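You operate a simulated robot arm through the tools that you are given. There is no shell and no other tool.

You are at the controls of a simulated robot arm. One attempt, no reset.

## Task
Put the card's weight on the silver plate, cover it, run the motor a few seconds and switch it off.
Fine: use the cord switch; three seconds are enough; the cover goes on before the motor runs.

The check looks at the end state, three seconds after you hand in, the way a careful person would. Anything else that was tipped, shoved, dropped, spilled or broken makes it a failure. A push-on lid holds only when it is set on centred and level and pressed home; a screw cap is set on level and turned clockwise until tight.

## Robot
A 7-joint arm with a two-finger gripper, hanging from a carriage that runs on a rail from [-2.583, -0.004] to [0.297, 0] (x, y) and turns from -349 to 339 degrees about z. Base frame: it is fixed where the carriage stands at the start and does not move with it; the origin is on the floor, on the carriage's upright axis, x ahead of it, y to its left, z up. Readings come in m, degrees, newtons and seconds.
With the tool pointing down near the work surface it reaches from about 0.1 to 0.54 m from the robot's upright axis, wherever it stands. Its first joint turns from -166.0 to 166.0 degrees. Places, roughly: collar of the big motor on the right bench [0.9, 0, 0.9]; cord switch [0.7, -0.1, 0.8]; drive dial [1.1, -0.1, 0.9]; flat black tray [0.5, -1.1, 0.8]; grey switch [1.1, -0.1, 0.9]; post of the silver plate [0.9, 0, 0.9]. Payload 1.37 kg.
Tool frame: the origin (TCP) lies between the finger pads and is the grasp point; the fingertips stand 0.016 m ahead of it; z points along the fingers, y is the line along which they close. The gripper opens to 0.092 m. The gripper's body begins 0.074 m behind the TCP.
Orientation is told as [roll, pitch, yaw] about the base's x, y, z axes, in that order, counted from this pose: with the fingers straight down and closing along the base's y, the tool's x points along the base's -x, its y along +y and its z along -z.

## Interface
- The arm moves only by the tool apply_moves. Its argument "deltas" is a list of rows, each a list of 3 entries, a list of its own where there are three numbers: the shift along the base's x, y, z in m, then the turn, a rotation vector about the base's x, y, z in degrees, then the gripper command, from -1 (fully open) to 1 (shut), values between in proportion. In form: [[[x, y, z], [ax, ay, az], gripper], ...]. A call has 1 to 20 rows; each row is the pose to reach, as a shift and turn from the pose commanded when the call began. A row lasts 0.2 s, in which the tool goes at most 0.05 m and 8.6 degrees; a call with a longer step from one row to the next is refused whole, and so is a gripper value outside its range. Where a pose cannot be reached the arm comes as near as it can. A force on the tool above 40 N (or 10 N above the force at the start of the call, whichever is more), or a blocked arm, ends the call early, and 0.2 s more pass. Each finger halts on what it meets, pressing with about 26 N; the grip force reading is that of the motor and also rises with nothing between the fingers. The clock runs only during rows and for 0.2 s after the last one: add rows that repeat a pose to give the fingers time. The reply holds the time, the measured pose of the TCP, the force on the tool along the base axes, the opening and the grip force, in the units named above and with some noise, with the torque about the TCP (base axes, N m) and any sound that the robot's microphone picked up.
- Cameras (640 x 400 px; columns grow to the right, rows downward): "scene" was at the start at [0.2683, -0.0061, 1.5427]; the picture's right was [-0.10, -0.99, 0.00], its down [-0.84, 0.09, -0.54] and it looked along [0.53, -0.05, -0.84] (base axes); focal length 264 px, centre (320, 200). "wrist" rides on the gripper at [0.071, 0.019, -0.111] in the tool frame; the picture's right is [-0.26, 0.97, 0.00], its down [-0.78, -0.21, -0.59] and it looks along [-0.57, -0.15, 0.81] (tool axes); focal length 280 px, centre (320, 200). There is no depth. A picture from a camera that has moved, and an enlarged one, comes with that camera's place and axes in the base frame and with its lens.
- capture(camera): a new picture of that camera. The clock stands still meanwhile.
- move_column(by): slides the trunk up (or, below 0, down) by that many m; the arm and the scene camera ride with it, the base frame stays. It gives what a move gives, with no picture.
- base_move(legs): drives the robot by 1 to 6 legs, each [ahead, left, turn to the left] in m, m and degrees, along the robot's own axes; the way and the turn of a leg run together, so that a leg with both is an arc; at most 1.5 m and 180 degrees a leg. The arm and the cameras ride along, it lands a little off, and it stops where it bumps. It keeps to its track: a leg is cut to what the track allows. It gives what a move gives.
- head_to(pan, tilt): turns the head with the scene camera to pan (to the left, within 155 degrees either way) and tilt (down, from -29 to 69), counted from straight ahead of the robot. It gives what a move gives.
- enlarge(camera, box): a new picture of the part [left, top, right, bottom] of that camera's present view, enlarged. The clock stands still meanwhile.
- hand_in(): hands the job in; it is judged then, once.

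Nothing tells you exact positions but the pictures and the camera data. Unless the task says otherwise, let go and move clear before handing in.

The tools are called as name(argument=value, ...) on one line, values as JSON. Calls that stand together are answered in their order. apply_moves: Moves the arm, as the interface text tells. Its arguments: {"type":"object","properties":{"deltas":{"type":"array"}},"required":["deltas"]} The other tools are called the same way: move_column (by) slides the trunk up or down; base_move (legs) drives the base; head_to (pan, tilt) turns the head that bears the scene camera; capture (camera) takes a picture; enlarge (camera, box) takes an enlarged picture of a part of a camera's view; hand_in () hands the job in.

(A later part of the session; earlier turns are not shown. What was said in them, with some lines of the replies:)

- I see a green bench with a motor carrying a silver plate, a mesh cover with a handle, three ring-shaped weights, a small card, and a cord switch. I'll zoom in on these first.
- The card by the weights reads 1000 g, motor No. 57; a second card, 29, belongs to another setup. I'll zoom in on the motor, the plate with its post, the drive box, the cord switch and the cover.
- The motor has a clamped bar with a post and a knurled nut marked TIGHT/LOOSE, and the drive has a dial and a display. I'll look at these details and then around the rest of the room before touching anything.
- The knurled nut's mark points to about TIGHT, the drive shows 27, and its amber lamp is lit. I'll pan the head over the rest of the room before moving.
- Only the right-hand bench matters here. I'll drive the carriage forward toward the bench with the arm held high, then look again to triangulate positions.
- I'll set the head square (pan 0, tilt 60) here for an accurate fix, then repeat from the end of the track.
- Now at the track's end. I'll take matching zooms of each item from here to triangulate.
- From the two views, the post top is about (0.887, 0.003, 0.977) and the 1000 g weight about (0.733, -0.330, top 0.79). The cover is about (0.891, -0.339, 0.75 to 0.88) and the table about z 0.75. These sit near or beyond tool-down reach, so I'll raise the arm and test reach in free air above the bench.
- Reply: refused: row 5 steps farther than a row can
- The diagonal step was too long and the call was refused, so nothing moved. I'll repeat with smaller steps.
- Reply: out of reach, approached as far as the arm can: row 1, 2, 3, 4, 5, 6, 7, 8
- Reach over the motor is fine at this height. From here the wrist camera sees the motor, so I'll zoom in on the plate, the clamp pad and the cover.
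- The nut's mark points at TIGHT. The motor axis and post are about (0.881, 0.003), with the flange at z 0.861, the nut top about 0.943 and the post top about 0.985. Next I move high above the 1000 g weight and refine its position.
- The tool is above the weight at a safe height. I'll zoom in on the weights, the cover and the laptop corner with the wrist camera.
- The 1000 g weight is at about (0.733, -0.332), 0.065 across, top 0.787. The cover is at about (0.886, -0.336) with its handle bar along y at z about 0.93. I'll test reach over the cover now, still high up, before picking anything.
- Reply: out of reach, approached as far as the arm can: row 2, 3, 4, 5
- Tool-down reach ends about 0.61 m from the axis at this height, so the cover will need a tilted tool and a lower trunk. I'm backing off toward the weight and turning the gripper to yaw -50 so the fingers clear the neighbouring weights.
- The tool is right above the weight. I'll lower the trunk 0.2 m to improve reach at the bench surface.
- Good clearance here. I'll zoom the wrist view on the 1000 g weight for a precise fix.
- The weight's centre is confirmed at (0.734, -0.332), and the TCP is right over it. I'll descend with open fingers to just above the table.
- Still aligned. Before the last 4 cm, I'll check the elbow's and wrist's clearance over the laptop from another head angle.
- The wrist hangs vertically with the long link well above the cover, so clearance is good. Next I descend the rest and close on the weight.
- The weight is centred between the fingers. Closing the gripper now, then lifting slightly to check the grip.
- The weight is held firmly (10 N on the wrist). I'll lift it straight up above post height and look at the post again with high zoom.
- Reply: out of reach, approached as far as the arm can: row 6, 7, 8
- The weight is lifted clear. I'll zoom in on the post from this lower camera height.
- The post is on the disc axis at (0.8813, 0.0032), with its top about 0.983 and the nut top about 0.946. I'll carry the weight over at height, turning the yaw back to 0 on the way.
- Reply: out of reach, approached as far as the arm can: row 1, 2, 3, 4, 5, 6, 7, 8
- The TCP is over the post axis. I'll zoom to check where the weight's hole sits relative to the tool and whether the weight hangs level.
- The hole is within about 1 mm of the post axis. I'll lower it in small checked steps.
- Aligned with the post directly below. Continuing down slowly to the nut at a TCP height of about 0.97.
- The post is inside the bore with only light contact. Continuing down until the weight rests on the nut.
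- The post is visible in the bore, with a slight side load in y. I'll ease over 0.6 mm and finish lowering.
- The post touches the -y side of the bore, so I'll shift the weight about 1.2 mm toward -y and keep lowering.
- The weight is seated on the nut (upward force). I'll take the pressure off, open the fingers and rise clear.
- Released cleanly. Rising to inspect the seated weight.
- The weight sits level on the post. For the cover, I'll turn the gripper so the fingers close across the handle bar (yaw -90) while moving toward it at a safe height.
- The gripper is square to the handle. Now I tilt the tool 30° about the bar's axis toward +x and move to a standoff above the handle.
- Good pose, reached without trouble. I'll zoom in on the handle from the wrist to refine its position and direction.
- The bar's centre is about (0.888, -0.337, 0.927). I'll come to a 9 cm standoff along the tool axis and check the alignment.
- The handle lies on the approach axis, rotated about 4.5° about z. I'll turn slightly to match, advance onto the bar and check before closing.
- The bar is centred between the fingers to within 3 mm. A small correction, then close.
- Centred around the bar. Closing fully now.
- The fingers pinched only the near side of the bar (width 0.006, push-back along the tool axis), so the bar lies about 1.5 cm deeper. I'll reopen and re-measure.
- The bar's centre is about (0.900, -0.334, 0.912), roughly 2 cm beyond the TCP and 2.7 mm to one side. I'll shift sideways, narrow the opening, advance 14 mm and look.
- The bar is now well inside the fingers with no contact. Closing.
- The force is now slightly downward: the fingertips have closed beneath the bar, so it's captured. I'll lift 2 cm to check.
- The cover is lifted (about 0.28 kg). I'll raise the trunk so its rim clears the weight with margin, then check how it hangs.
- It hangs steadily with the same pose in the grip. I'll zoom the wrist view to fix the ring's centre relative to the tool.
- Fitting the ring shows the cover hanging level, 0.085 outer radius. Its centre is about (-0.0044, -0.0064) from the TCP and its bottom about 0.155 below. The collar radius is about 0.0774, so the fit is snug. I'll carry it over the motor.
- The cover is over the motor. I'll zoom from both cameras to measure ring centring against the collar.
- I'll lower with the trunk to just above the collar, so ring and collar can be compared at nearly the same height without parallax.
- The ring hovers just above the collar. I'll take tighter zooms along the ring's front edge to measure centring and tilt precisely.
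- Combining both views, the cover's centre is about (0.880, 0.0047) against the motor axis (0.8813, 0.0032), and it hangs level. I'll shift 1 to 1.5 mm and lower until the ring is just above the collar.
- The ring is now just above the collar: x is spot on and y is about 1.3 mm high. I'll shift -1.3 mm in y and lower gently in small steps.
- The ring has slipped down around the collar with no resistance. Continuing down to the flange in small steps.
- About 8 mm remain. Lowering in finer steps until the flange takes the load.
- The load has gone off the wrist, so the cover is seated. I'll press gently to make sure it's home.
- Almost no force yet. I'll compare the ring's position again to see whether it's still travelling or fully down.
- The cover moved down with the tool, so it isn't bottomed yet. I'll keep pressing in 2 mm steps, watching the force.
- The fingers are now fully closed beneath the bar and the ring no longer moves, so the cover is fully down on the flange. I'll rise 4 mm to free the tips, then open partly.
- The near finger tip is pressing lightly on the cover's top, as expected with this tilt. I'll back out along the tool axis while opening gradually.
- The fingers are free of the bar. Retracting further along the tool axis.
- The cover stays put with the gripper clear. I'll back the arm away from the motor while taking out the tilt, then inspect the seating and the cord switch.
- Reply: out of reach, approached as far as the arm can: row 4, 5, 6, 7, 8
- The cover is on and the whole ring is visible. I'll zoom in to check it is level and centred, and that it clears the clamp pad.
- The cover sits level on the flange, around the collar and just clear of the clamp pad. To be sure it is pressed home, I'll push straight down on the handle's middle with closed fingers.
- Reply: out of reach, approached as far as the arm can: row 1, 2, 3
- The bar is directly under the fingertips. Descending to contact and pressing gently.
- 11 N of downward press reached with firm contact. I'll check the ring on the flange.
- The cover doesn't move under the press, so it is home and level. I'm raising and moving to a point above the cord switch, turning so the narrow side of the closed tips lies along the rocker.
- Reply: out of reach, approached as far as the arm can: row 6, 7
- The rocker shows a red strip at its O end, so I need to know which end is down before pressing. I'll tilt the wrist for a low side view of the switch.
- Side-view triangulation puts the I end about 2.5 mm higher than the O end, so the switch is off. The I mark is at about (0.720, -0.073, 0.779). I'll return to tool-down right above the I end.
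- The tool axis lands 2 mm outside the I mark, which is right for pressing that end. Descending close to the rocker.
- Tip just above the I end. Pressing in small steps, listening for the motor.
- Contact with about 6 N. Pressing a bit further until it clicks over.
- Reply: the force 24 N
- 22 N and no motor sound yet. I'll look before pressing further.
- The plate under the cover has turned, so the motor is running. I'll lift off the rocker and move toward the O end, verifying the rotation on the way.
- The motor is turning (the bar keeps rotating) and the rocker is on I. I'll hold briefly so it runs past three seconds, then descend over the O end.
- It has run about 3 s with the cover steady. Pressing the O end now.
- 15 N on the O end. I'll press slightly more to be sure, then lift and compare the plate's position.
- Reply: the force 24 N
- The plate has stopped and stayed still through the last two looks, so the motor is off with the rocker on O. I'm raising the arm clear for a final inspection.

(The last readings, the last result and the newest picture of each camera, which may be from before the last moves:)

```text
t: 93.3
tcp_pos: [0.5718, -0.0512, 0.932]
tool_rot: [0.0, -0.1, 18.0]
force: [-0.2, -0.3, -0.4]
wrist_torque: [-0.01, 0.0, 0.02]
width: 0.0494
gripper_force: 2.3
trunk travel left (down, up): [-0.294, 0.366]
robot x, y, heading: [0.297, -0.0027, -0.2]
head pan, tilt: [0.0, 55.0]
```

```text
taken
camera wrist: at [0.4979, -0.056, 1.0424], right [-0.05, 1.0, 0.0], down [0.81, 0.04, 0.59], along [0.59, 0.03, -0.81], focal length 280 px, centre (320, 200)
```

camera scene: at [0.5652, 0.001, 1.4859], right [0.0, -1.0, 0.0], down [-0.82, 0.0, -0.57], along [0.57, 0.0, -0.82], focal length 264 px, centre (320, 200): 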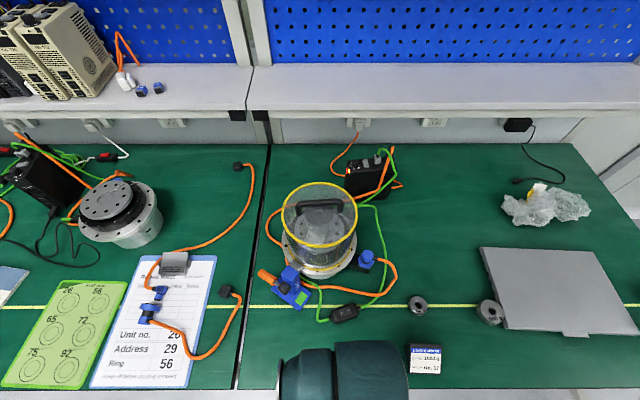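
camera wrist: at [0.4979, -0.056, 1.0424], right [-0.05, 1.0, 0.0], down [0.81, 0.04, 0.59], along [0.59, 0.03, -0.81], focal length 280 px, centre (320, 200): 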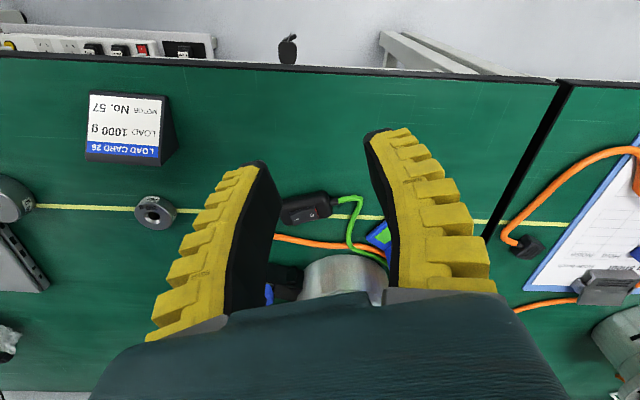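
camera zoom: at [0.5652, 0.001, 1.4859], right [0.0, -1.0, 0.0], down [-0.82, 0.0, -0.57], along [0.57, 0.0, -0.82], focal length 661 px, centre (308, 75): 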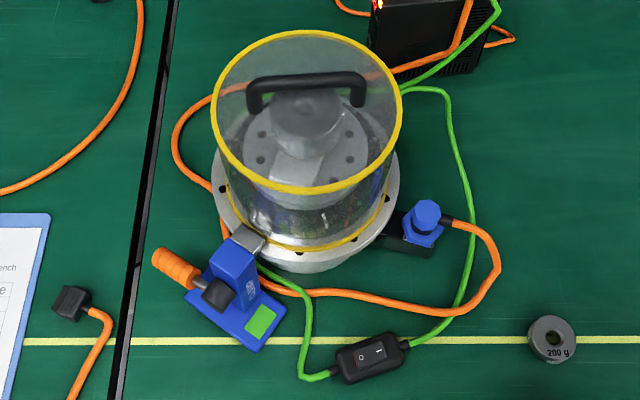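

Everything looks in order. One last close check of the switch, the cover ring near the clamp, and the drive, with a re-check that the plate isn't creeping.

enlarge(camera="scene", box=[325, 298, 365, 326])

enlarge(camera="scene", box=[275, 175, 371, 285])

enlarge(camera="scene", box=[276, 235, 324, 285])

enlarge(camera="scene", box=[335, 145, 405, 205])

```text
14.29 times, centred on (345, 312) of scene
camera zoom: at [0.5652, 0.001, 1.4859], right [0.0, -1.0, 0.0], down [-0.82, 0.0, -0.57], along [0.57, 0.0, -0.82], focal length 3777 px, centre (-37, -1400)
```

zoom: 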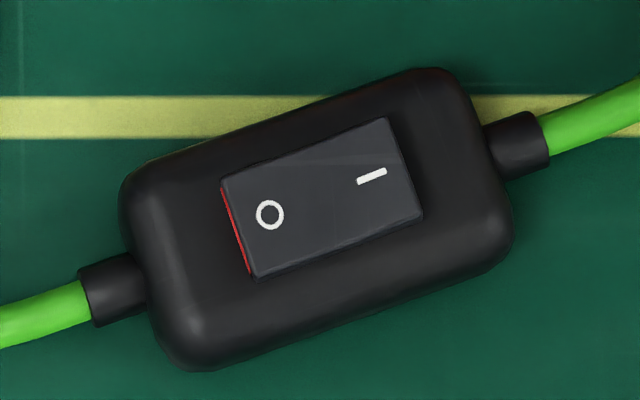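

```text
3.64 times, centred on (323, 230) of scene
camera zoom: at [0.5652, 0.001, 1.4859], right [0.0, -1.0, 0.0], down [-0.82, 0.0, -0.57], along [0.57, 0.0, -0.82], focal length 962 px, centre (309, 91)
```

zoom: 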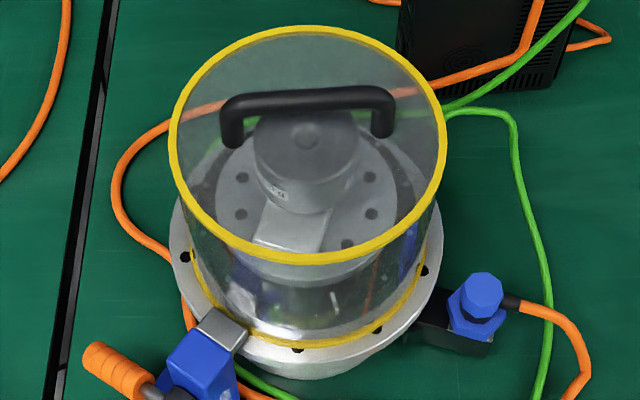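

```text
8.00 times, centred on (300, 260) of scene
camera zoom: at [0.5652, 0.001, 1.4859], right [0.0, -1.0, 0.0], down [-0.82, 0.0, -0.57], along [0.57, 0.0, -0.82], focal length 2115 px, centre (480, -280)
```

zoom: 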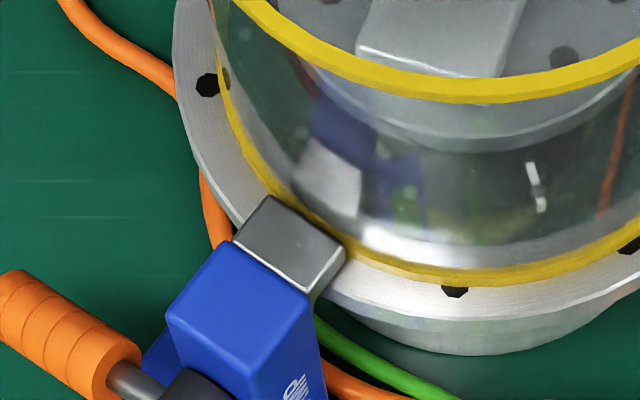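

```text
6.67 times, centred on (370, 175) of scene
camera zoom: at [0.5652, 0.001, 1.4859], right [0.0, -1.0, 0.0], down [-0.82, 0.0, -0.57], along [0.57, 0.0, -0.82], focal length 1763 px, centre (-13, 367)
```

zoom: 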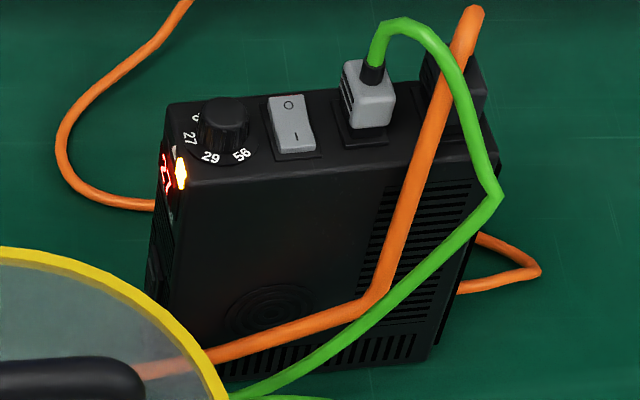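

The 1000 g weight is on the plate's post and the cover is level and pressed home. The motor ran about 4 s and stands still, the cord switch is on O in its original place, and everything else is untouched. The arm is clear, so I'm handing in.

hand_in()

```text
The job is handed in.
```

The job is done and handed in; I don't have the judge's result yet.

- **Weight:** the 1000 g weight named on load card 26 (1000 g, motor No. 57) sits level on the plate's post. I never found a number on the motor itself, so I took it to be No. 57 because the card and weights stand beside it.
- **Cover:** it went on before the motor ran. It sits level on the flange around the collar, and it did not move under an 11 N push on the handle. It rests up to about 3 mm off centre, towards the robot, within the play of the fit and close to the clamp pad.
- **Motor:** I pressed I on the cord switch, it ran for about 4 seconds, and I pressed O. The plate was still in every view after that.
- **Everything else:** in the last views the cord switch lay where it started, and the clamp and the other weights looked untouched. I left the drive's dial and grey switch alone. The arm was clear when I handed in.
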